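You operate a simulated robot arm through the tools that you are given. There is no shell and no other tool.

Carry out the task below with a simulated robot arm. There is one attempt and no reset: what you move stays moved.

## Task
Test the 26 V contactor from the black tray in the test bay, then switch the supply off.
Fine: it stays in its dock under the shut guard; test at 26 V; the volts knob ends at 0 V.

The check looks at the end state, three seconds after you hand in, the way a careful person would. Anything else that was tipped, shoved, dropped, spilled or broken makes it a failure.

## Robot
A 7-joint arm with a two-finger parallel gripper, fixed in place. Base frame: the origin is on the floor under the middle of its stand, x ahead of it, y to its left, z up. Readings come in cm, rad, newtons and seconds.
It reaches about 124.7 cm from its shoulder. Its first joint turns from -2.304 to 2.304 rad. Payload 3.91 kg.
The TCP is the grasp point between the finger pads, 3 cm short of the fingertips. In the tool frame z runs along the fingers and y along their closing line. The gripper opens to 11 cm. The fingers are 2 cm wide and 1 cm thick; the gripper's body (4.8 by 11.2 cm) begins 5.5 cm behind the TCP.
Orientation is that of the tool frame in the base frame, as a unit quaternion [w, x, y, z]. With the fingers straight down and closing along the base's y, the tool's x points along the base's -x, its y along +y and its z along -z.

## Interface
- The arm moves only by the tool play_rows. Its argument "commands" is a list of rows, each a list of 7 numbers: the shift along the base's x, y, z in m, then the turn, a rotation vector about the base's x, y, z in rad, then the opening, from 0 (shut) to 1 (fully open). In form: [[dx, dy, dz, ax, ay, az, jaw], ...]. A call has 1 to 20 rows; each row is the pose to reach, as a shift and turn from the pose commanded when the call began. A row lasts 0.2 s, in which the tool goes at most 5 cm and 0.15 rad; a call with a longer step from one row to the next is refused whole, and so is a gripper value outside its range. A pose out of reach is approached as far as the arm can. The call stops where the force on the tool passes 40 N (or 10 N more than at its start, if that is more) or the arm is blocked; 0.2 s more then pass. Each finger travels about 10.8 cm/s and halts on what it meets, pressing with about 26 N; the grip force reading is that of the motor and also rises with nothing between the fingers. The clock runs only during rows and for 0.2 s after the last one: add rows that repeat a pose to give the fingers time. The reply holds the time, the measured pose of the TCP, the force on the tool along the base axes, the opening and the grip force, in the units named above and with some noise, with the torque about the TCP (base axes, N m) and any sound that the robot's microphone picked up.
- Cameras (640 x 400 px; columns grow to the right, rows downward): "scene" is fixed at [39.97, 64.88, 168.07]; the picture's right is [-1.00, 0.07, 0.00], its down [0.07, 0.96, -0.26] and it looks along [-0.02, -0.26, -0.97] (base axes); focal length 214 px, centre (320, 200). "wrist" rides on the gripper at [7.2, 1.7, -10.3] in the tool frame; the picture's right is [-0.23, 0.97, 0.00], its down [-0.76, -0.18, -0.62] and it looks along [-0.61, -0.14, 0.78] (tool axes); focal length 222 px, centre (320, 200).
- capture(camera): a new picture of that camera. The clock stands still meanwhile.
- measure_at(camera, pixels): for up to 12 pixels [column, row] of the newest picture of that camera ("zoom" is the newest enlarged one), the place [x, y, z] in the base frame of the surface seen there, good to about 0.3 cm. The clock stands still meanwhile.
- close_up(camera, box): a new picture of the part [left, top, right, bottom] of that camera's present view, enlarged. The clock stands still meanwhile.
- sign_off(): hands the job in; it is judged then, once.

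Unless the task says otherwise, let go and move clear before handing in.

The tools are called after "Emit:" as name(argument=value, ...) on one line, values as JSON. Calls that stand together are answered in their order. play_rows: Moves the arm, as the interface text tells. Its arguments: {"type":"object","properties":{"commands":{"type":"array"}},"required":["commands"]} The other tools are called the same way: capture (camera) takes a picture; measure_at (camera, pixels) gives the place of the surface under pixels of a picture; close_up (camera, box) takes an enlarged picture of a part of a camera's view; sign_off () hands the job in.

At the start:

```text
clock: 0.0
tool_pos: [34.36, 40.29, 130.15]
tcp_rot: [0.0, -0.001, 1.0, 0.0]
force: [0.4, -0.5, -1.1]
torque: [-0.01, -0.02, 0.02]
opening: 10.96
finger_force: 0.0
```

scene: 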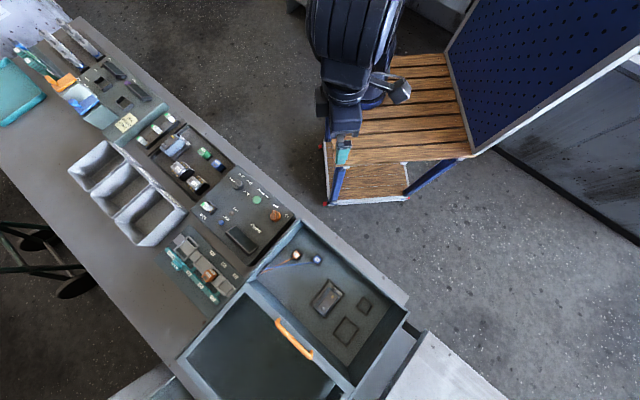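
wrist: 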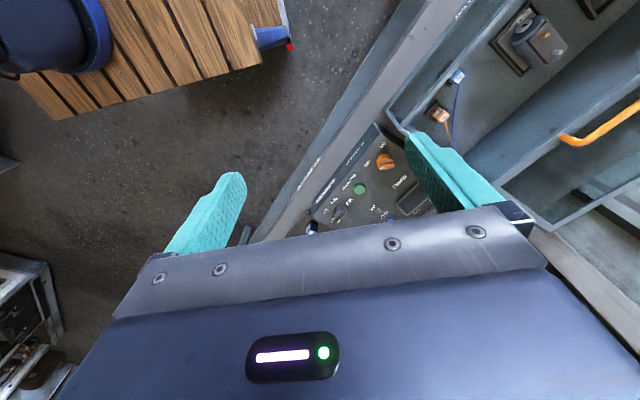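

The scene shows a bench with a control panel (around 240,210), a test bay with a sliding/hinged guard with an orange handle (295,340), and black tray candidates near (185,160). I'll zoom in to see details.

Emit:
close_up(camera="scene", box=[130, 100, 250, 210])

Emit:
close_up(camera="scene", box=[180, 160, 310, 280])

Emit:
close_up(camera="scene", box=[170, 210, 420, 400])

Emit:
close_up(camera="scene", box=[0, 0, 160, 140])

```text
3.64 times, centred on (190, 155) of scene
```

zoom: 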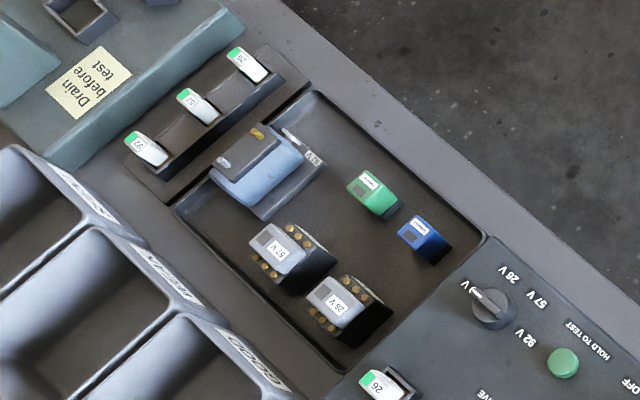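

```text
3.33 times, centred on (245, 220) of scene
```

zoom: 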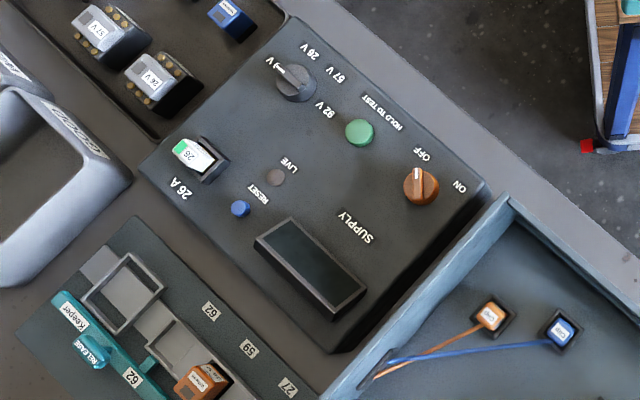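

```text
2.11 times, centred on (295, 305) of scene
```

zoom: 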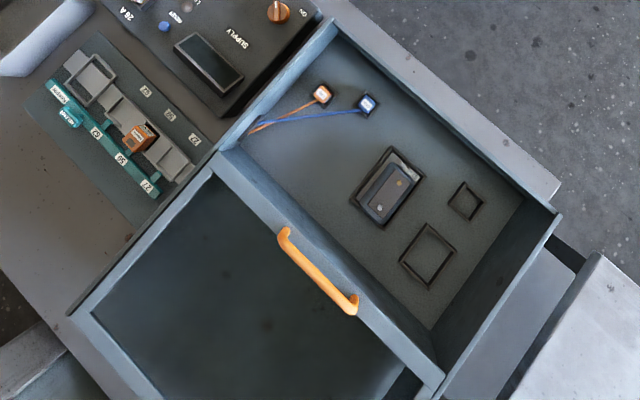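

```text
2.86 times, centred on (80, 70) of scene
```

zoom: 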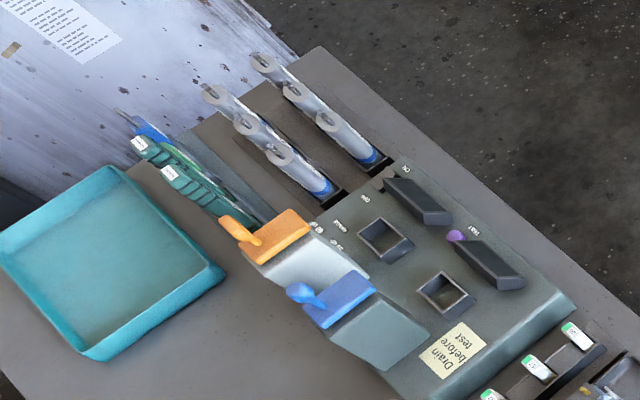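

The zooms show a tray with contactors (26 V at about (188,182)), a supply panel and a test bay with leads. I'll measure key spots and look at each more closely.

Emit:
measure_at(camera="scene", pixels=[[197, 184], [181, 169], [175, 148], [204, 152], [217, 163], [238, 183], [257, 199], [275, 214], [208, 207], [226, 222], [241, 239], [294, 217]])

Emit:
measure_at(camera="scene", pixels=[[296, 254], [316, 259], [326, 297], [364, 305], [345, 330], [295, 340], [277, 322], [310, 355], [300, 222], [405, 310], [340, 270], [250, 340]])

Emit:
close_up(camera="scene", box=[240, 230, 340, 330])

Emit:
close_up(camera="scene", box=[160, 225, 250, 310])

Emit:
close_up(camera="scene", box=[230, 170, 290, 225])

Emit:
close_up(camera="scene", box=[160, 125, 230, 205])

```text
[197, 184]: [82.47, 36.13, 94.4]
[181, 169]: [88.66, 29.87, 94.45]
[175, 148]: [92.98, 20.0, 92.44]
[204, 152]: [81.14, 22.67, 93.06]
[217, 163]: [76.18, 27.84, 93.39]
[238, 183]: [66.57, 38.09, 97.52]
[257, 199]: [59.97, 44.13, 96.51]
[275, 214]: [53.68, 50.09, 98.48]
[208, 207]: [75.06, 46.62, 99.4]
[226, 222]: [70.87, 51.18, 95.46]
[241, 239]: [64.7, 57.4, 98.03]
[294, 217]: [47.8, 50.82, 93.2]
```

```text
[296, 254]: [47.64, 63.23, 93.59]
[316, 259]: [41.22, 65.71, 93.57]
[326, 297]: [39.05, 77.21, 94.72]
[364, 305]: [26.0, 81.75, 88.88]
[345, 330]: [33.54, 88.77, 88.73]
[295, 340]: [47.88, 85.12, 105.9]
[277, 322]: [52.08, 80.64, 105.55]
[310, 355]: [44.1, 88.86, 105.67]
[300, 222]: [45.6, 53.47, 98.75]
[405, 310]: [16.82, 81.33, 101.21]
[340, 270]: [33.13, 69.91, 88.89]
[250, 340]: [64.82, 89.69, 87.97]
```

```text
4.00 times, centred on (290, 280) of scene
```

zoom: 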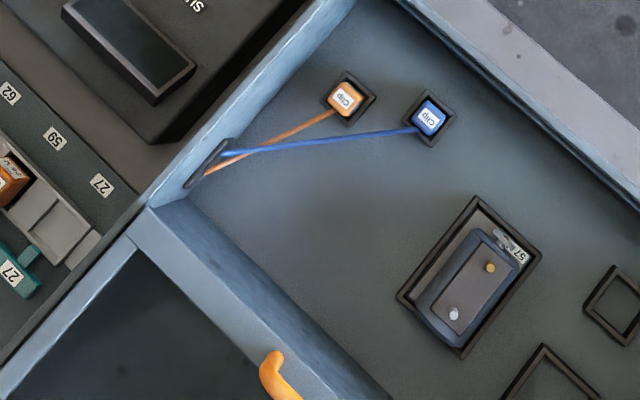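

```text
4.71 times, centred on (205, 268) of scene
```

zoom: 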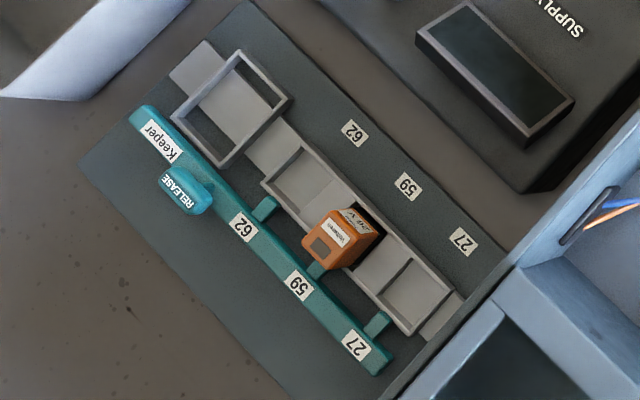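

```text
7.27 times, centred on (260, 198) of scene
```

zoom: 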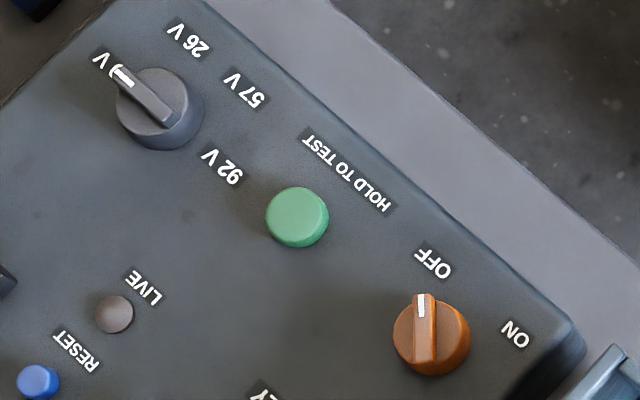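

```text
5.00 times, centred on (195, 165) of scene
```

zoom: 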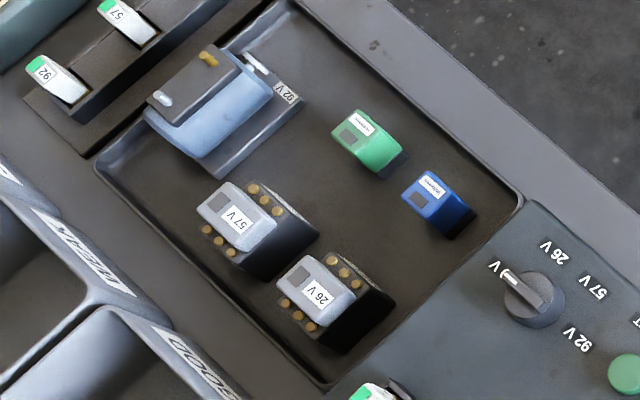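

The tray holds 26 V and 57 V contactors with gold screws, a blue 92 V box with two posts, and two small items; the dock in the bay (pixel 326,297) already holds a "57" box. I'll move the wrist camera over for closer views, starting with the tray.

Emit:
play_rows(commands=[[0.031, -0.024, -0.01, 0, 0, 0.08, 1], [0.062, -0.048, -0.02, 0, 0, 0.16, 1], [0.093, -0.072, -0.03, 0, 0, 0.24, 1], [0.124, -0.096, -0.04, 0, 0, 0.32, 1], [0.155, -0.12, -0.05, 0, 0, 0.4, 1], [0.186, -0.144, -0.06, 0, 0, 0.48, 1], [0.217, -0.168, -0.07, 0, 0, 0.56, 1], [0.248, -0.192, -0.08, 0, 0, 0.64, 1], [0.279, -0.216, -0.09, 0, 0, 0.72, 1], [0.31, -0.24, -0.105, 0, 0, 0.8, 1], [0.31, -0.24, -0.105, 0, 0, 0.8, 1]])

Emit:
capture(camera="wrist")

```text
clock: 2.4
tool_pos: [65.66, 16.32, 119.64]
tcp_rot: [0.0, -0.39, 0.921, 0.0]
force: [-0.7, 0.2, 0.5]
torque: [0.03, -0.01, 0.0]
opening: 11.01
finger_force: 0.1
```

```text
taken
```

wrist: 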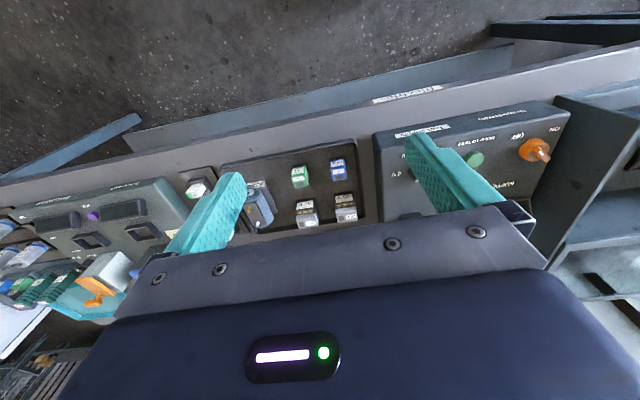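

The wrist view is inverted (robot side at the top) and the tray is at (290,185). I'll zoom there before moving in.

Emit:
close_up(camera="wrist", box=[220, 130, 380, 240])

Emit:
close_up(camera="wrist", box=[0, 150, 220, 320])

Emit:
close_up(camera="wrist", box=[360, 80, 580, 230])

```text
3.64 times, centred on (300, 185) of wrist
```

zoom: 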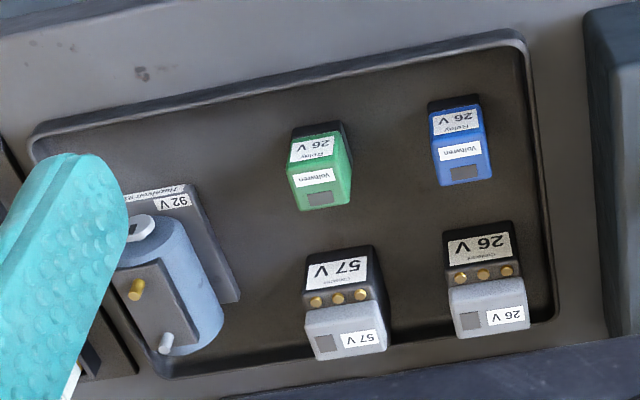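

```text
2.35 times, centred on (110, 235) of wrist
```

zoom: 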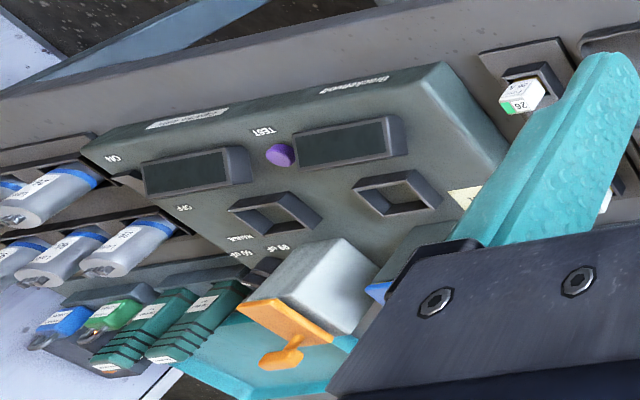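

```text
2.67 times, centred on (470, 155) of wrist
```

zoom: 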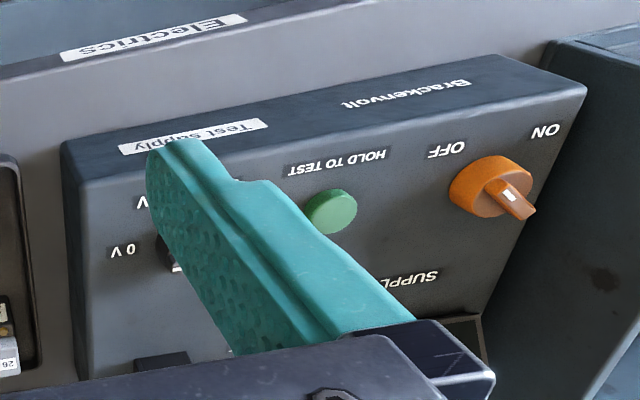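

The tray parts read Contactor 26 V, Contactor 57 V, two 26 V relays and a 92 V transformer. Next I'll move over the test bay at a safe height to view the docks, clips and guard.

Emit:
play_rows(commands=[[-0.023, 0.041, 0.01, 0, 0, 0, 1], [-0.046, 0.082, 0.02, 0, 0, 0, 1], [-0.069, 0.123, 0.03, 0, 0, 0, 1], [-0.092, 0.164, 0.04, 0, 0, 0, 1], [-0.115, 0.205, 0.05, 0, 0, 0, 1], [-0.138, 0.246, 0.06, 0, 0, 0, 1], [-0.161, 0.287, 0.06, 0, 0, 0, 1], [-0.184, 0.328, 0.06, 0, 0, 0, 1], [-0.207, 0.369, 0.06, 0, 0, 0, 1], [-0.23, 0.41, 0.06, 0, 0, 0, 1], [-0.253, 0.451, 0.06, 0, 0, 0, 1], [-0.276, 0.492, 0.06, 0, 0, 0, 1], [-0.299, 0.533, 0.06, 0, 0, 0, 1], [-0.322, 0.574, 0.06, 0, 0, 0, 1], [-0.347, 0.617, 0.06, 0, 0, 0, 1], [-0.347, 0.617, 0.06, 0, 0, 0, 1]])

Emit:
capture(camera="wrist")

Emit:
close_up(camera="scene", box=[130, 100, 250, 210])

```text
clock: 5.8
tool_pos: [30.77, 78.03, 125.49]
tcp_rot: [0.0, -0.39, 0.921, 0.0]
force: [0.4, -0.2, -0.1]
torque: [0.02, -0.01, -0.01]
opening: 10.99
finger_force: 0.0
```

```text
taken
```

wrist: 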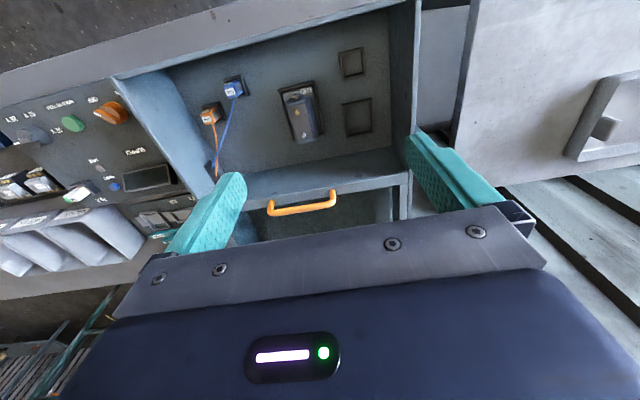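

```text
3.64 times, centred on (190, 155) of scene
```

zoom: 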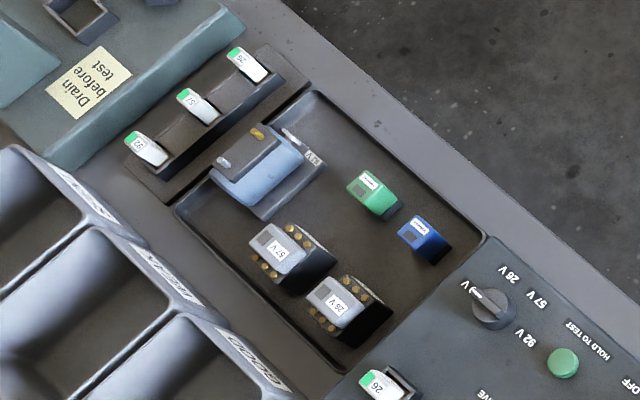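

Emit:
close_up(camera="wrist", box=[260, 30, 400, 160])

Emit:
close_up(camera="wrist", box=[180, 60, 300, 200])

Emit:
close_up(camera="wrist", box=[220, 130, 430, 260])

Emit:
close_up(camera="wrist", box=[0, 70, 200, 220])

```text
3.08 times, centred on (330, 95) of wrist
```

zoom: 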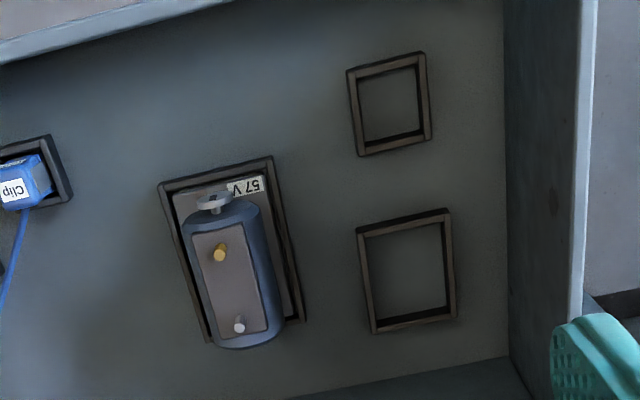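

```text
2.86 times, centred on (240, 130) of wrist
```

zoom: 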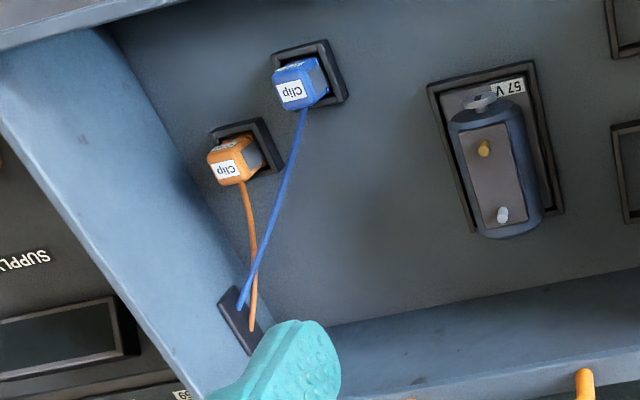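

```text
3.05 times, centred on (325, 195) of wrist
```

zoom: 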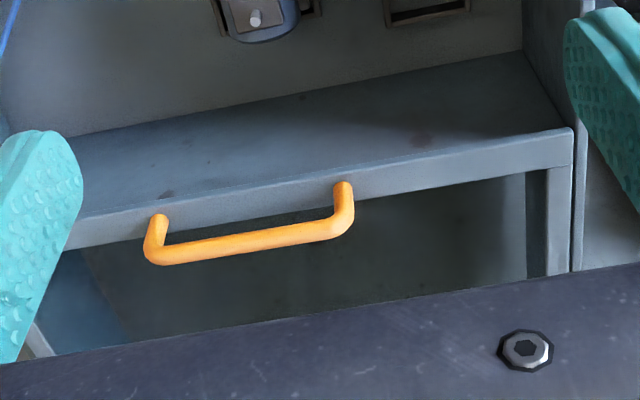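

```text
2.67 times, centred on (100, 145) of wrist
```

zoom: 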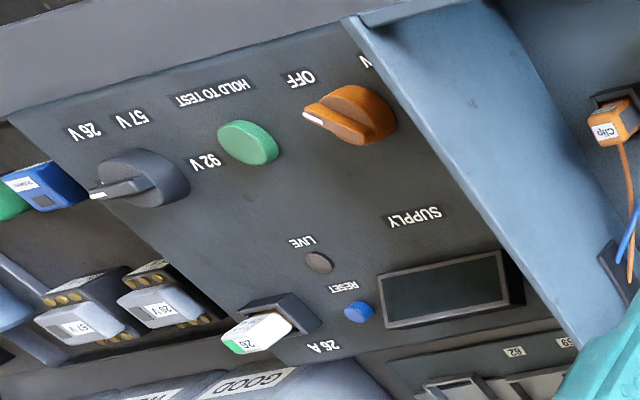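

The bay shows a large dock with a 57 V box, a medium and a small empty dock at (357,115) and (352,62), parked clips, and a sliding guard with an orange handle. I'll measure the docks and guard geometry.

Emit:
close_up(camera="wrist", box=[330, 40, 390, 145])

Emit:
measure_at(camera="wrist", pixels=[[270, 203], [333, 192], [300, 207], [240, 190], [390, 170], [300, 168], [405, 180], [410, 60], [120, 80], [200, 180], [210, 130], [232, 90]])

```text
3.81 times, centred on (360, 92) of wrist
```

zoom: 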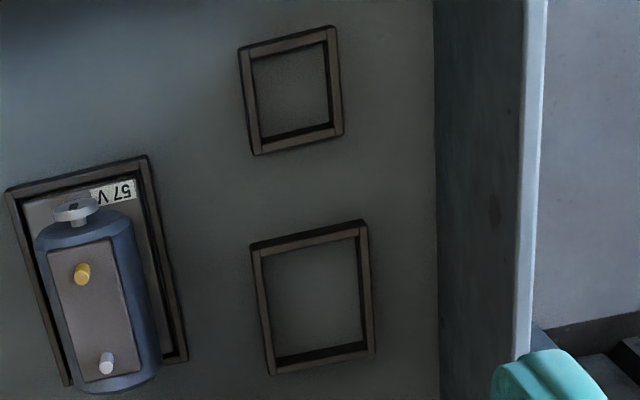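

```text
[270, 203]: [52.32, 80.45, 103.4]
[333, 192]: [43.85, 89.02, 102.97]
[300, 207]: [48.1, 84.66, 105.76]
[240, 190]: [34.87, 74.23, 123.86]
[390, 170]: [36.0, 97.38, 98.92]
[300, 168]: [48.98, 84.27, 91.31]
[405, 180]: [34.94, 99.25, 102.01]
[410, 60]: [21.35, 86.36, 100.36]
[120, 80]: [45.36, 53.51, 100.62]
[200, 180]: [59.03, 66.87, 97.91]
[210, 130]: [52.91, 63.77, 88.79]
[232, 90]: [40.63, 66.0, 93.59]
```

Emit:
measure_at(camera="zoom", pixels=[[252, 252], [363, 228], [374, 345], [272, 368], [262, 258], [356, 240], [364, 340], [275, 355], [315, 300], [85, 272], [104, 364], [100, 320]])

Emit:
measure_at(camera="wrist", pixels=[[114, 78], [199, 178], [415, 15], [411, 150], [280, 178], [350, 166], [395, 158], [250, 190], [160, 72], [300, 47], [380, 14], [330, 210]])

```text
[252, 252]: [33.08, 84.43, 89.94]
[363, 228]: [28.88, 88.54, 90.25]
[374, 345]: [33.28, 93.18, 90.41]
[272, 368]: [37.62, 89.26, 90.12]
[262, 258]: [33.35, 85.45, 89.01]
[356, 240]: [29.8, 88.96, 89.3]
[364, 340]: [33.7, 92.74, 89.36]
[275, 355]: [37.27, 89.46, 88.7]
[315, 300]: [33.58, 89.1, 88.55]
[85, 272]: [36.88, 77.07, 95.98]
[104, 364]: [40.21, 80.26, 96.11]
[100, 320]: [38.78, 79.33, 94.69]
```

```text
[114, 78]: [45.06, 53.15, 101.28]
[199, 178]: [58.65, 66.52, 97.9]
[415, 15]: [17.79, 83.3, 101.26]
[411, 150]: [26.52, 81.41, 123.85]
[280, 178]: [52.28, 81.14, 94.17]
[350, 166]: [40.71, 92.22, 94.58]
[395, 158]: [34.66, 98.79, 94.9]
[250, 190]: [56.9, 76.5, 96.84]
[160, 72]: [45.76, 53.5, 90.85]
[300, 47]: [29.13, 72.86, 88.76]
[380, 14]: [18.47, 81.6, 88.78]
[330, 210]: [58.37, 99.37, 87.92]
```

The dock's inner size is about 5.0 × 5.6 cm, centred near (33.2,88.9) with its rim at z≈90; the guard's handle bar sits at z≈105.8. Next I'll go over the contactor in the tray for a close look.

Emit:
play_rows(commands=[[0.034, -0.0287, 0, 0, 0, 0, 1], [0.069, -0.0573, 0, 0, 0, 0, 1], [0.103, -0.086, 0, 0, 0, 0, 1], [0.137, -0.115, 0, 0, 0, 0, 1], [0.172, -0.143, 0, 0, 0, 0, 1], [0.206, -0.172, 0, 0, 0, 0, 1], [0.24, -0.2, 0, 0, 0, 0, 1], [0.275, -0.23, 0, 0, 0, 0, 1], [0.309, -0.258, 0, 0, 0, 0, 1], [0.343, -0.287, -0.01, 0, 0, 0, 1], [0.378, -0.315, -0.025, 0, 0, 0, 1], [0.412, -0.344, -0.04, 0, 0, 0, 1], [0.446, -0.372, -0.055, 0, 0, 0, 1], [0.481, -0.4, -0.07, 0, 0, 0, 1], [0.51, -0.43, -0.08, 0, 0, 0, 1], [0.51, -0.43, -0.08, 0, 0, 0, 1]])

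Emit:
capture(camera="wrist")

```text
clock: 9.2
tool_pos: [81.79, 35.19, 117.46]
tcp_rot: [0.0, -0.389, 0.921, 0.001]
force: [-0.1, 0.0, -1.1]
torque: [-0.02, -0.01, -0.03]
opening: 10.97
finger_force: 0.0
```

```text
taken
```

wrist: 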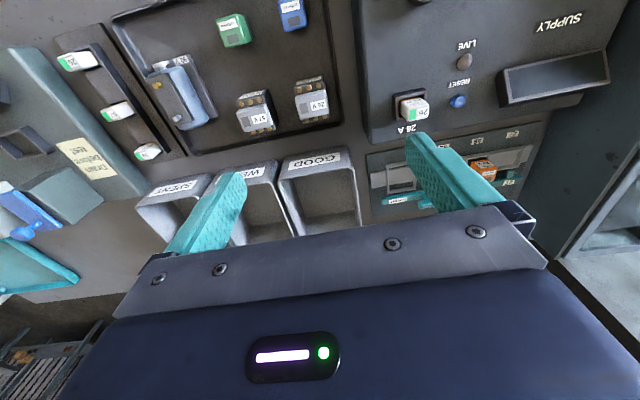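

Emit:
close_up(camera="wrist", box=[225, 60, 345, 140])

Emit:
close_up(camera="wrist", box=[360, 20, 620, 210])

Emit:
close_up(camera="wrist", box=[40, 30, 220, 170])

```text
5.00 times, centred on (285, 100) of wrist
```

zoom: 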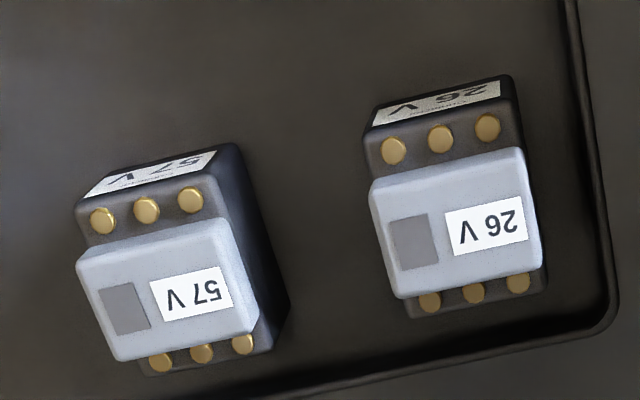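

```text
2.11 times, centred on (490, 115) of wrist
```

zoom: 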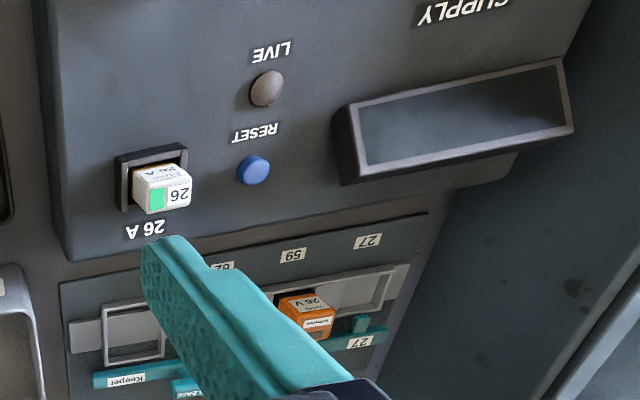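

```text
2.86 times, centred on (130, 100) of wrist
```

zoom: 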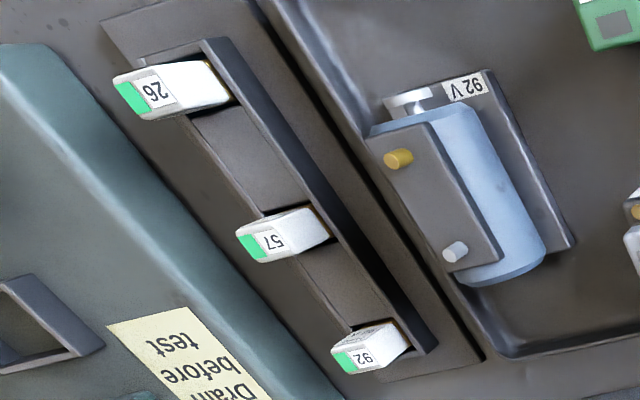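

The contactors have a grey head with a label on top (26 V at (312,100)). I'll measure its corners and the tray.

Emit:
close_up(camera="wrist", box=[285, 65, 345, 130])

```text
6.15 times, centred on (315, 98) of wrist
```

zoom: 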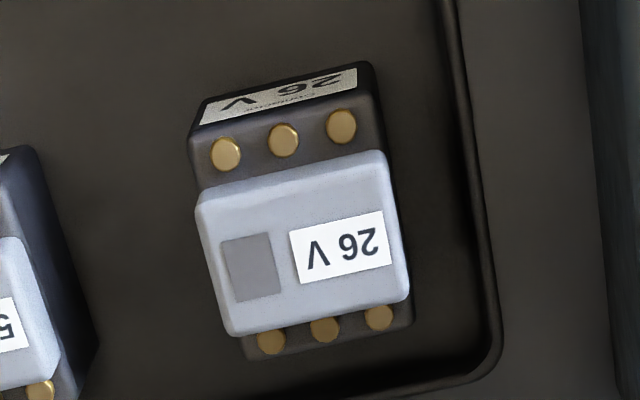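

Emit:
measure_at(camera="zoom", pixels=[[206, 205], [382, 160], [400, 290], [232, 325], [305, 250], [195, 140], [368, 92], [405, 322], [250, 352], [284, 140], [324, 330], [450, 200]])

Emit:
measure_at(camera="zoom", pixels=[[206, 105], [360, 68], [540, 200], [470, 60], [430, 100], [480, 350], [490, 390], [120, 300], [60, 260], [425, 230], [150, 200], [280, 30]])

```text
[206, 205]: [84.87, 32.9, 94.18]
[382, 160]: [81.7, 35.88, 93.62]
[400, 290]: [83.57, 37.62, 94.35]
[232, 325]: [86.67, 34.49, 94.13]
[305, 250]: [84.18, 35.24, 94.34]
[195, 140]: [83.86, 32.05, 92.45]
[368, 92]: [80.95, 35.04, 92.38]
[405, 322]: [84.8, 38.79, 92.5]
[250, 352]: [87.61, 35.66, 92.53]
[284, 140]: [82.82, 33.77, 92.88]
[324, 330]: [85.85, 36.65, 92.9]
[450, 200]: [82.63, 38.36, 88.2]
```

```text
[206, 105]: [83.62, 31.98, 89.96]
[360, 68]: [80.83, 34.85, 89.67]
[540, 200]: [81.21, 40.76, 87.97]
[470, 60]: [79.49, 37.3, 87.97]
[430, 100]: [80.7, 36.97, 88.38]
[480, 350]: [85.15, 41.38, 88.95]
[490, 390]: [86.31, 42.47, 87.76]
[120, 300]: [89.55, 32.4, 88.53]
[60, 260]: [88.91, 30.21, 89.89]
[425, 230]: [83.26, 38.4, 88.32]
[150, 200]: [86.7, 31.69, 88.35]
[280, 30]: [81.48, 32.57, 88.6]
```

The 26 V contactor is about 4.4 × 5.4 cm, centred near (84.25,35.3), top z≈94.3, base at ≈88.3. I'll partly close the fingers to ~6 cm and descend above it, stopping short to check alignment.

Emit:
play_rows(commands=[[0.0245, 0.001, -0.03, 0, 0, 0, 0.56], [0.0245, 0.001, -0.07, 0, 0, 0, 0.56], [0.0245, 0.001, -0.11, 0, 0, 0, 0.56], [0.0245, 0.001, -0.15, 0, 0, 0, 0.56], [0.0245, 0.001, -0.165, 0, 0, 0, 0.56], [0.0245, 0.001, -0.165, 0, 0, 0, 0.56]])

Emit:
capture(camera="wrist")

Emit:
close_up(camera="scene", box=[130, 100, 250, 210])

```text
clock: 10.6
tool_pos: [84.18, 35.05, 100.93]
tcp_rot: [0.0, -0.39, 0.921, 0.0]
force: [-0.3, 0.1, 0.4]
torque: [0.0, 0.0, 0.02]
opening: 6.16
finger_force: 0.1
```

```text
taken
```

wrist: 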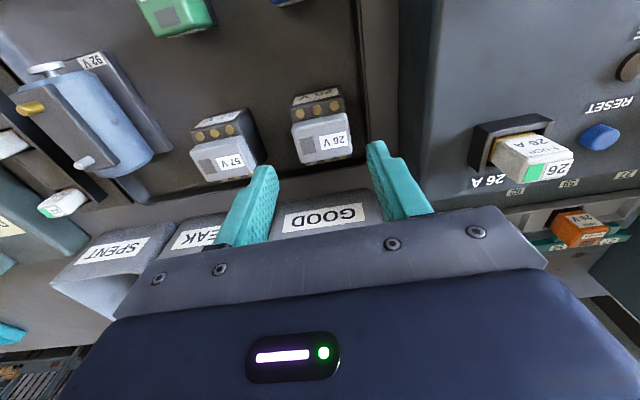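

```text
3.64 times, centred on (190, 155) of scene
```

zoom: 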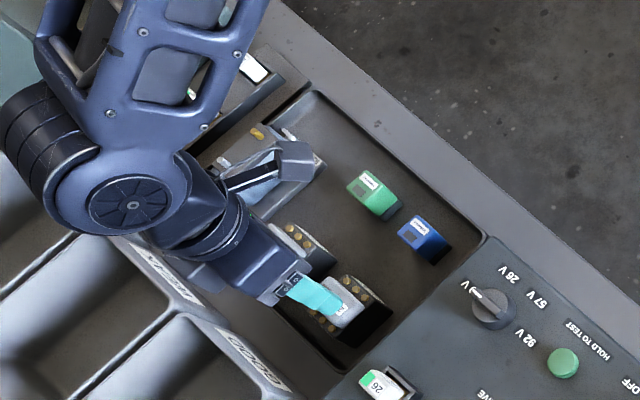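

The fingers straddle the contactor (head at (322,140)). I'll re-measure the contactor from this closer view to refine centring.

Emit:
close_up(camera="wrist", box=[270, 75, 380, 175])

```text
4.00 times, centred on (325, 125) of wrist
```

zoom: 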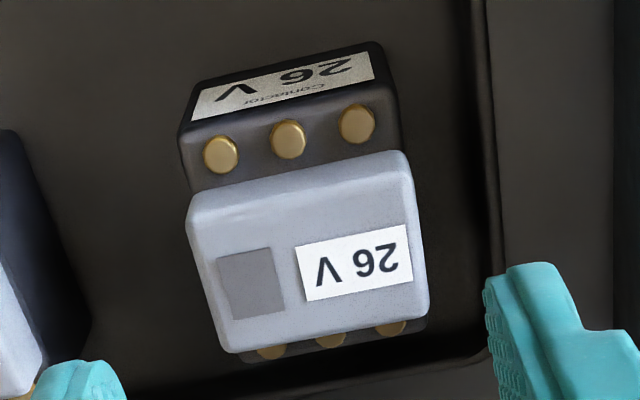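

Emit:
measure_at(camera="zoom", pixels=[[196, 215], [404, 168], [420, 310], [232, 348], [310, 260], [186, 138], [392, 90], [95, 385], [500, 290], [40, 340], [430, 250], [300, 60]])

```text
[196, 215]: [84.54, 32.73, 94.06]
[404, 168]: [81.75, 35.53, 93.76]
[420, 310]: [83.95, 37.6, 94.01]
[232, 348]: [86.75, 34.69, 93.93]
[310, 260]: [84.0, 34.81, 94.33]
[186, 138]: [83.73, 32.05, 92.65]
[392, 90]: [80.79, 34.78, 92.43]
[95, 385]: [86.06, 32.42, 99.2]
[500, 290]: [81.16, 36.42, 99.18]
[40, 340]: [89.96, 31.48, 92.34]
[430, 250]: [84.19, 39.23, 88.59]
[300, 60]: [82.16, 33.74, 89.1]
```

The contactor's centre reads (84.2,35.2), essentially under the TCP at (84.18,35.05). Descending to TCP z≈93.8 and closing the fingers.

Emit:
play_rows(commands=[[0.0, 0.001, -0.03, 0, 0, -0.02, 0.56], [0.0, 0.001, -0.055, 0, 0, -0.02, 0.56], [0.0, 0.001, -0.07, 0, 0, -0.02, 0.56], [0.0, 0.001, -0.07, 0, 0, -0.02, 0.56]])

Emit:
capture(camera="wrist")

```text
clock: 11.6
tool_pos: [84.19, 35.23, 94.06]
tcp_rot: [0.0, -0.38, 0.925, 0.0]
force: [-0.3, 0.4, -0.2]
torque: [-0.04, -0.03, 0.03]
opening: 6.15
finger_force: 0.0
```

```text
taken
```

wrist: 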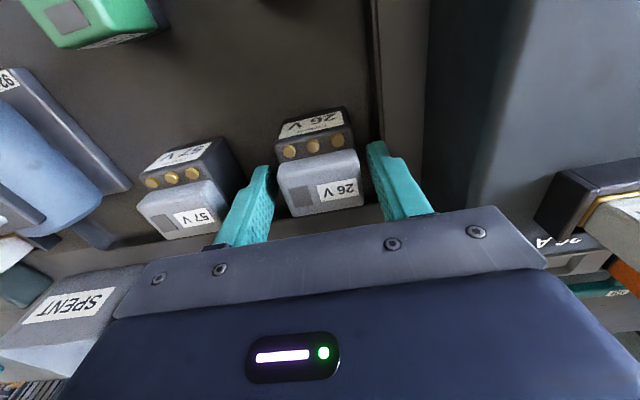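

The fingers now sit on both sides of the 26 V contactor's body with clearance to the 57 V one. I'll close to grip.

Emit:
play_rows(commands=[[0, 0, -0.002, 0, 0, 0, 0.45], [0, 0, -0.002, 0, 0, 0, 0.36], [0, 0, -0.002, 0, 0, 0, 0.3], [0, 0, -0.002, 0, 0, 0, 0.3], [0, 0, -0.002, 0, 0, 0, 0.3]])

Emit:
capture(camera="wrist")

```text
clock: 12.8
tool_pos: [84.09, 35.17, 93.89]
tcp_rot: [0.0, -0.381, 0.925, 0.0]
force: [1.3, 0.4, 4.0]
torque: [-0.05, -0.02, 0.01]
opening: 4.61
finger_force: 26.6
```

```text
taken
```

wrist: 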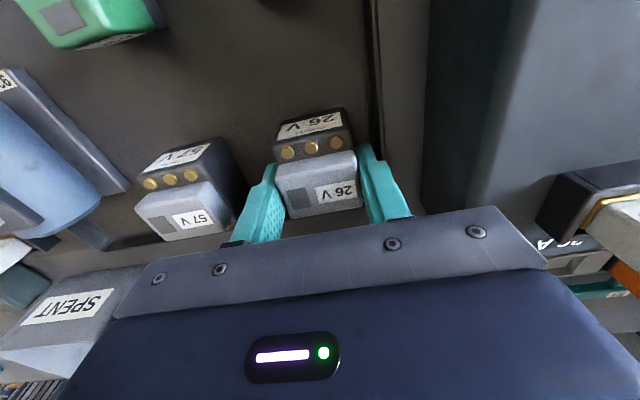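

Gripped at 4.6 cm with 26.6 N. Lifting straight up and checking the hold.

Emit:
play_rows(commands=[[0, 0, 0.01, 0, 0, 0, 0.3], [0, 0, 0.04, 0, 0, 0, 0.3], [0, 0, 0.08, 0, 0, 0, 0.3], [0, 0, 0.12, 0, 0, 0, 0.3], [0, 0, 0.16, 0, 0, 0, 0.3], [0, 0, 0.2, 0, 0, 0, 0.3], [0, 0, 0.22, 0, 0, 0, 0.3], [0, 0, 0.22, 0, 0, 0, 0.3]])

Emit:
capture(camera="wrist")

```text
clock: 14.6
tool_pos: [84.05, 35.06, 116.0]
tcp_rot: [0.0, -0.381, 0.924, 0.0]
force: [-0.5, 0.2, -3.2]
torque: [-0.02, 0.04, 0.01]
opening: 4.59
finger_force: 26.3
```

```text
taken
```

wrist: 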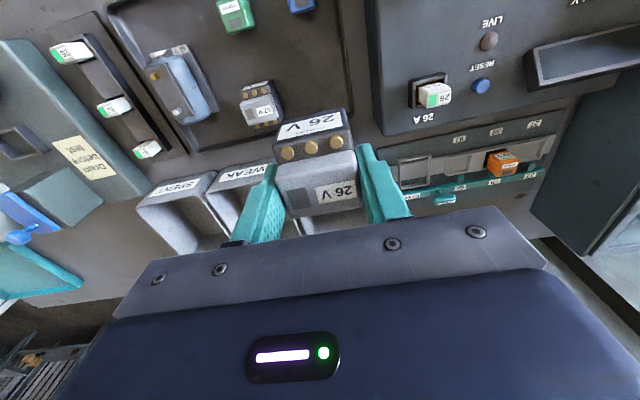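

The contactor is held squarely. I'll measure its pose in the hand so I can place it accurately.

Emit:
close_up(camera="wrist", box=[260, 95, 375, 225])

```text
3.08 times, centred on (318, 160) of wrist
```

zoom: 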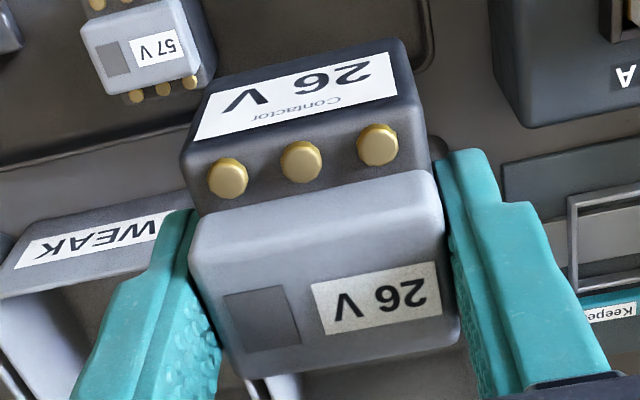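

Emit:
measure_at(camera="zoom", pixels=[[190, 160], [415, 105], [199, 235], [432, 190], [450, 335], [240, 370], [325, 285], [300, 160], [210, 100], [395, 45], [200, 130], [410, 75]])

```text
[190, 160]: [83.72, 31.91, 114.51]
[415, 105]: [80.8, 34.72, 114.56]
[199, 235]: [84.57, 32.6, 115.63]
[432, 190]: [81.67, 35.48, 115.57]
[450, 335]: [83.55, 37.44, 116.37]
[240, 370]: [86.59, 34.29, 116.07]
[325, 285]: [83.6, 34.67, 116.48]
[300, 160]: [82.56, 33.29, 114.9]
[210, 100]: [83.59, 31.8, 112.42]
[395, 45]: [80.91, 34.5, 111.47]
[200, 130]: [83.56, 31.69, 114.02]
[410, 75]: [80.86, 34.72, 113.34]
```

The contactor is centred in the fingers (front face 2.5 cm ahead of TCP, width 4.6). I'll carry it high to the bay, stopping slightly past the dock so the wrist camera can see the dock and I can measure it precisely.

Emit:
play_rows(commands=[[-0.03, 0.0345, 0, 0, 0, 0, 0.3], [-0.06, 0.069, 0, 0, 0, 0, 0.3], [-0.09, 0.1035, 0, 0, 0, 0, 0.3], [-0.12, 0.138, 0, 0, 0, 0, 0.3], [-0.15, 0.1725, 0, 0, 0, 0, 0.3], [-0.18, 0.207, 0, 0, 0, 0, 0.3], [-0.21, 0.2415, 0, 0, 0, 0, 0.3], [-0.24, 0.276, 0, 0, 0, 0, 0.3], [-0.27, 0.3105, 0, 0, 0, 0, 0.3], [-0.3, 0.345, 0, 0, 0, 0, 0.3], [-0.33, 0.3795, 0, 0, 0, 0, 0.3], [-0.36, 0.414, 0, 0, 0, 0, 0.3], [-0.39, 0.4485, 0, 0, 0, 0, 0.3], [-0.42, 0.483, 0, 0, 0, 0, 0.3], [-0.45, 0.5175, 0, 0, 0, 0, 0.3], [-0.475, 0.545, 0, 0, 0, 0, 0.3], [-0.4875, 0.559, -0.01, 0, 0, 0.01, 0.3], [-0.4875, 0.559, -0.02, 0, 0, 0.02, 0.3], [-0.4875, 0.559, -0.02, 0, 0, 0.02, 0.3]])

Emit:
capture(camera="wrist")

```text
clock: 18.6
tool_pos: [35.15, 89.85, 113.53]
tcp_rot: [0.0, -0.39, 0.921, 0.0]
force: [-0.4, 0.0, -2.1]
torque: [-0.03, 0.01, 0.0]
opening: 4.59
finger_force: 26.6
out of reach, approached as far as the arm can: row 16, 17, 18, 19
```

```text
taken
```

wrist: 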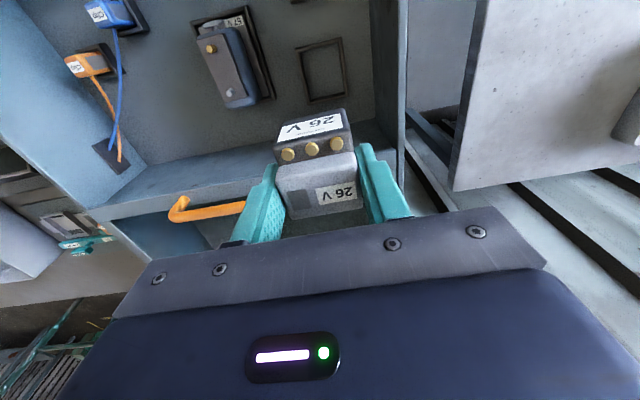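

Near the reach limit but the dock is now visible at (322,72). I'll zoom and measure the dock rim precisely.

Emit:
close_up(camera="wrist", box=[280, 30, 370, 115])

```text
4.71 times, centred on (325, 72) of wrist
```

zoom: 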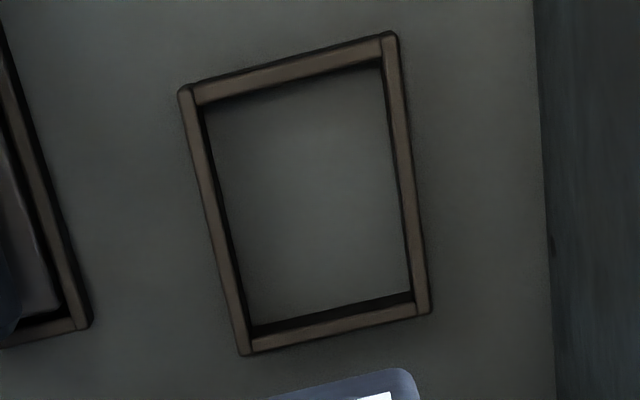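

Emit:
measure_at(camera="zoom", pixels=[[190, 93], [240, 83], [290, 70], [340, 57], [387, 44], [395, 100], [403, 150], [410, 200], [416, 250], [422, 305], [380, 318], [335, 329]])

Emit:
measure_at(camera="zoom", pixels=[[290, 339], [245, 346], [235, 300], [224, 250], [213, 200], [200, 140], [300, 200], [320, 250], [280, 150], [500, 200], [480, 50], [500, 350]])

```text
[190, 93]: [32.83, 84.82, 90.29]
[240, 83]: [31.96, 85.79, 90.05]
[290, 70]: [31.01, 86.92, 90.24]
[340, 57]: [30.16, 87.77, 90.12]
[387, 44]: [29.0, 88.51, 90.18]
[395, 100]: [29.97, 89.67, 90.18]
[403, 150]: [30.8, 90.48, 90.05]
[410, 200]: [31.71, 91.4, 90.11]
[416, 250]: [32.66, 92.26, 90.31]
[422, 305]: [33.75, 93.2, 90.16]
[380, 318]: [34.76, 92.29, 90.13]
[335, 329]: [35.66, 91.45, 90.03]
```

```text
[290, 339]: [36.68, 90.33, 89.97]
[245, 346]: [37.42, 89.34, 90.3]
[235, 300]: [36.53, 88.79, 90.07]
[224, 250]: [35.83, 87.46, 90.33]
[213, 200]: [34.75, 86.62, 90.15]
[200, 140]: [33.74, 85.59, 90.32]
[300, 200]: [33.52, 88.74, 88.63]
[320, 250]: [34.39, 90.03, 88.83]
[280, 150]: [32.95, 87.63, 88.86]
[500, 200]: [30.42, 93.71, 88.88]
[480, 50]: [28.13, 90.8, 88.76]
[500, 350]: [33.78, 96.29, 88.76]
```

The dock's rim midlines give a centre of about (33.30,89.07), yaw ≈45°, inner size ≈5.0 × 6.0 cm. The gripper body will dip beside the right wall, so I'll measure that wall and the guard front first.

Emit:
measure_at(camera="wrist", pixels=[[380, 60], [385, 100], [390, 140], [402, 60], [403, 100], [403, 140], [398, 30], [375, 30], [380, 175], [230, 180], [190, 190], [150, 185]])

Emit:
close_up(camera="scene", box=[260, 200, 460, 400])

```text
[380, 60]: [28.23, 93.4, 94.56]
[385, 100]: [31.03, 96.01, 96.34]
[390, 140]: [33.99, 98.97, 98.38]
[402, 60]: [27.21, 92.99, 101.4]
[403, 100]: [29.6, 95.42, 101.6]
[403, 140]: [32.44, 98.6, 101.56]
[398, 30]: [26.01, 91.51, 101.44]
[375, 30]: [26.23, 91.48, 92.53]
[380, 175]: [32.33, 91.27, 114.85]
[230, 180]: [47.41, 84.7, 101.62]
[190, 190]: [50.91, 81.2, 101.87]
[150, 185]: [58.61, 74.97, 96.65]
```

```text
2.00 times, centred on (360, 300) of scene
```

zoom: 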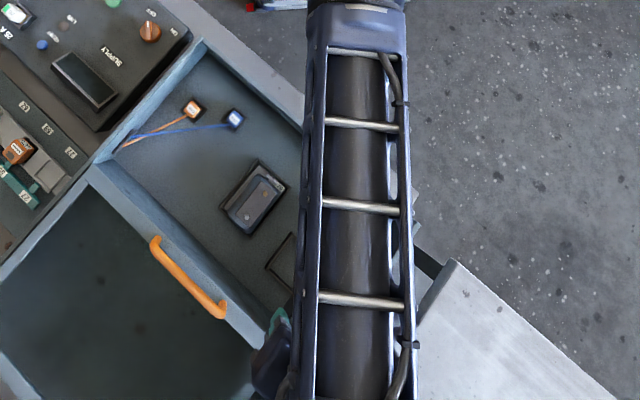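

The right wall's inner face is at u≈46.0 while the gripper body will reach 45.0 — about 1 cm of clearance. Moving directly above the dock at z≈105 and rotating slightly to 45°.

Emit:
play_rows(commands=[[-0.0206, -0.0202, 0, 0, 0, -0.015, 0.3], [-0.0206, -0.0202, -0.03, 0, 0, -0.015, 0.3], [-0.0206, -0.0202, -0.06, 0, 0, -0.015, 0.3], [-0.0206, -0.0202, -0.09, 0, 0, -0.015, 0.3], [-0.0206, -0.0202, -0.09, 0, 0, -0.015, 0.3]])

Emit:
capture(camera="wrist")

```text
clock: 19.8
tool_pos: [33.1, 87.87, 104.28]
tcp_rot: [0.001, -0.384, 0.924, 0.0]
force: [-0.2, -0.5, -2.5]
torque: [0.0, -0.03, 0.01]
opening: 4.59
finger_force: 25.6
```

```text
taken
```

wrist: 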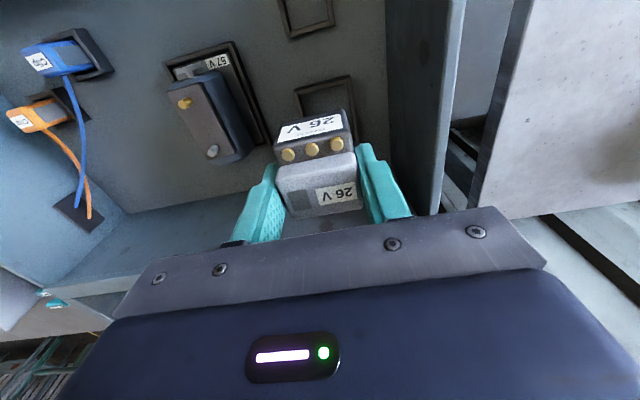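

The reading is (33.1,87.87,104.3), so I still need +0.2, +1.2 cm to be over the dock centre. Correcting and lowering to z≈99 (contactor bottom ~93.5, still above the rim).

Emit:
play_rows(commands=[[0.002, 0.012, 0, 0, 0, 0.005, 0.3], [0.002, 0.012, -0.025, 0, 0, 0.005, 0.3], [0.002, 0.012, -0.05, 0, 0, 0.005, 0.3], [0.002, 0.012, -0.05, 0, 0, 0.005, 0.3]])

Emit:
capture(camera="wrist")

Emit:
close_up(camera="wrist", box=[250, 50, 410, 170])

```text
clock: 20.8
tool_pos: [33.19, 89.18, 99.39]
tcp_rot: [0.0, -0.386, 0.923, 0.001]
force: [-0.1, -0.5, -2.7]
torque: [0.0, 0.0, 0.02]
opening: 4.62
finger_force: 26.1
```

```text
taken
```

wrist: 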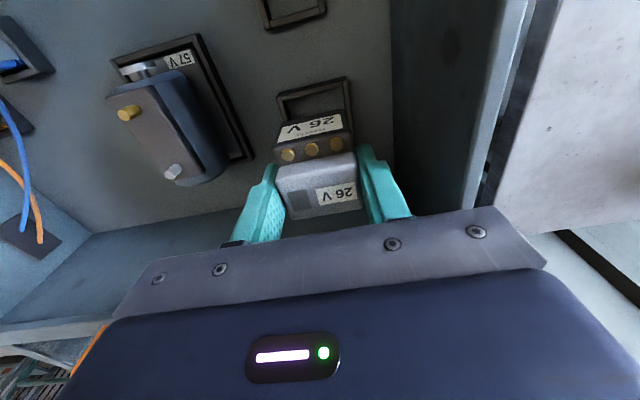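

```text
3.33 times, centred on (330, 110) of wrist
```

zoom: 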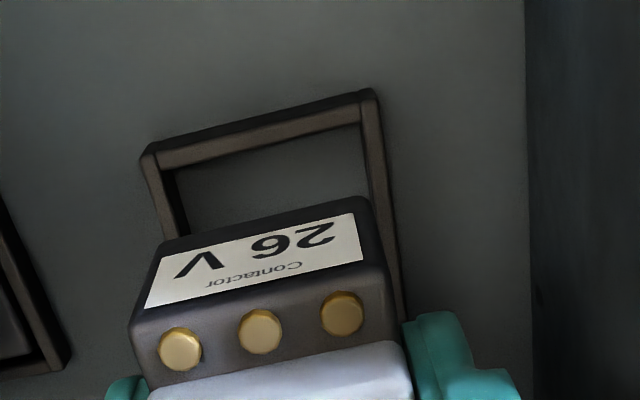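

Emit:
measure_at(camera="zoom", pixels=[[160, 160], [210, 148], [260, 135], [310, 122], [362, 108], [372, 150], [380, 190], [158, 190], [172, 230], [172, 255], [360, 212], [265, 240]])

Emit:
measure_at(camera="zoom", pixels=[[140, 330], [380, 270], [152, 290], [368, 235], [395, 250], [400, 300], [150, 170], [165, 210], [178, 232], [374, 160], [377, 180], [385, 210]])

```text
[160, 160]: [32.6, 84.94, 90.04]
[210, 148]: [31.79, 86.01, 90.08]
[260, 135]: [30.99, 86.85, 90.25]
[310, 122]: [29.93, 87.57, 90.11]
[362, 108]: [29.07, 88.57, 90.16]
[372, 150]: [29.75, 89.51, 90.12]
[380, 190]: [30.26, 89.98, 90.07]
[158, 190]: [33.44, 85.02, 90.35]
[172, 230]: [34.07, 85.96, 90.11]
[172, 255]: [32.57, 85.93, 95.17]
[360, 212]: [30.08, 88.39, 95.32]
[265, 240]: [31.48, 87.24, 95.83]
```

```text
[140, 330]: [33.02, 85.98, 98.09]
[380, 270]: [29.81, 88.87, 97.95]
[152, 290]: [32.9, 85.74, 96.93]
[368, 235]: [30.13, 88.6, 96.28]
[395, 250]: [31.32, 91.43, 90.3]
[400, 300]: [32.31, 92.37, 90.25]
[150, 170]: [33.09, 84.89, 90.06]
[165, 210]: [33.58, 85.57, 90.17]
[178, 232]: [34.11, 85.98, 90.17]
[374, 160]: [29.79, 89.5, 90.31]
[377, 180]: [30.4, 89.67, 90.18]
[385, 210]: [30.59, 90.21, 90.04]
```

The contactor front face sits ~0.4 cm inside the dock's near bar and centred laterally within ~0.15 cm. I'll apply a small correction and lower it into the dock gently.

Emit:
play_rows(commands=[[0.001, -0.001, -0.015, 0, 0, 0, 0.3], [0.001, -0.001, -0.03, 0, 0, 0, 0.3], [0.001, -0.001, -0.04, 0, 0, 0, 0.3], [0.001, -0.001, -0.045, 0, 0, 0, 0.3], [0.001, -0.001, -0.047, 0, 0, 0, 0.3]])

Emit:
capture(camera="wrist")

Emit:
close_up(camera="wrist", box=[250, 60, 390, 180])

```text
clock: 22.0
tool_pos: [33.33, 88.91, 94.68]
tcp_rot: [0.0, -0.385, 0.923, 0.0]
force: [-0.6, -0.3, -2.0]
torque: [0.0, -0.05, 0.02]
opening: 4.6
finger_force: 26.4
```

```text
taken
```

wrist: 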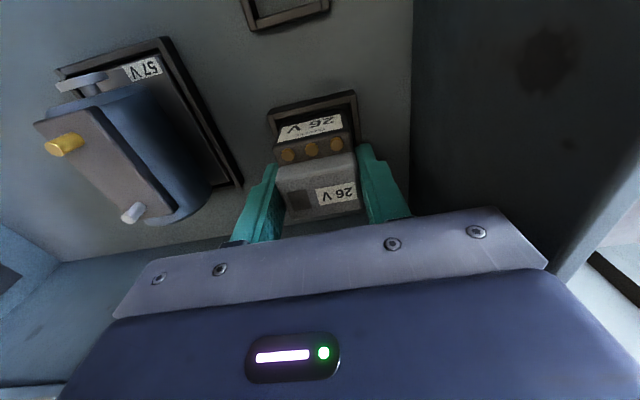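

```text
3.33 times, centred on (320, 120) of wrist
```

zoom: 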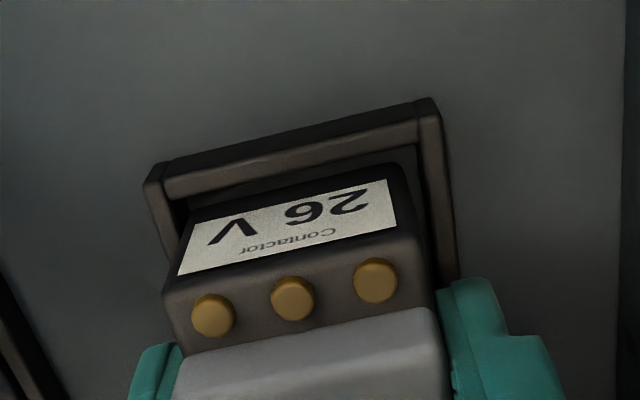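

The contactor is descending cleanly inside the dock frame with no contact force. I'll lower slowly until it touches the floor.

Emit:
play_rows(commands=[[0, 0, -0.002, 0, 0, 0, 0.3], [0, 0, -0.004, 0, 0, 0, 0.3], [0, 0, -0.004, 0, 0, 0, 0.3]])

```text
clock: 22.8
tool_pos: [33.34, 88.91, 94.44]
tcp_rot: [0.0, -0.385, 0.923, 0.0]
force: [-0.8, 0.6, -2.6]
torque: [0.0, -0.01, 0.02]
opening: 4.6
finger_force: 25.5
```

Emit:
play_rows(commands=[[0, 0, -0.002, 0, 0, 0, 0.3], [0, 0, -0.003, 0, 0, 0, 0.3], [0, 0, -0.003, 0, 0, 0, 0.3]])

```text
clock: 23.6
tool_pos: [33.28, 88.89, 94.16]
tcp_rot: [0.001, -0.386, 0.923, 0.001]
force: [-1.0, 3.6, 7.3]
torque: [-0.05, -0.09, 0.02]
opening: 4.61
finger_force: 25.7
```

Contact at TCP z 94.16 (force +7 N), matching the dock floor. Releasing the contactor and rising straight up.

Emit:
play_rows(commands=[[0, 0, 0, 0, 0, 0, 0.45], [0, 0, 0, 0, 0, 0, 0.56], [0, 0, 0, 0, 0, 0, 0.56], [0, 0, 0.01, 0, 0, 0, 0.56], [0, 0, 0.04, 0, 0, 0, 0.56], [0, 0, 0.08, 0, 0, 0, 0.56], [0, 0, 0.12, 0, 0, 0, 0.56], [0, 0, 0.16, 0, 0, 0, 0.56], [0, 0, 0.19, 0, 0, 0, 0.56], [0, 0, 0.19, 0, 0, 0, 0.56]])

Emit:
capture(camera="wrist")

Emit:
close_up(camera="wrist", box=[260, 60, 400, 180])

```text
clock: 25.8
tool_pos: [33.28, 88.83, 113.24]
tcp_rot: [0.0, -0.385, 0.923, 0.0]
force: [0.0, -0.1, -1.0]
torque: [-0.01, 0.02, -0.05]
opening: 6.14
finger_force: 0.1
```

```text
taken
```

wrist: 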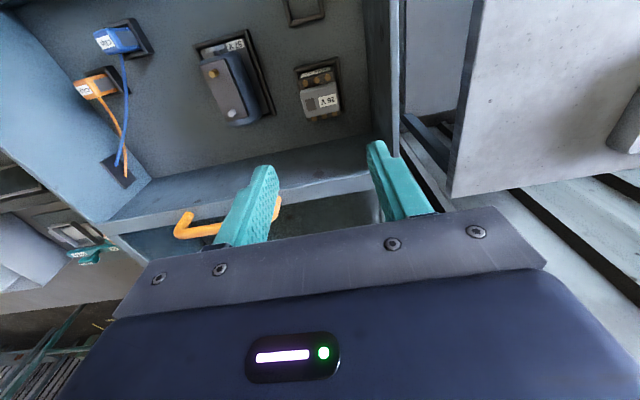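

```text
3.33 times, centred on (330, 120) of wrist
```

zoom: 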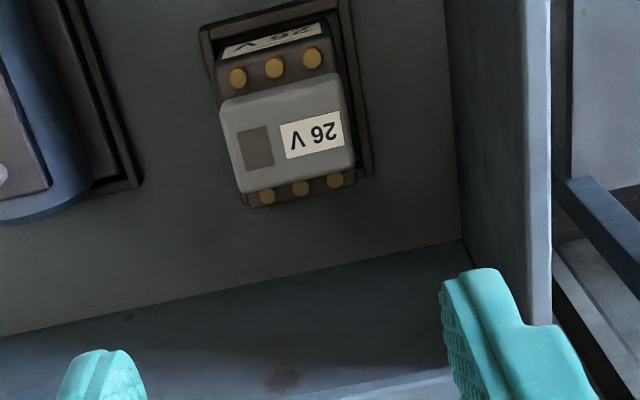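

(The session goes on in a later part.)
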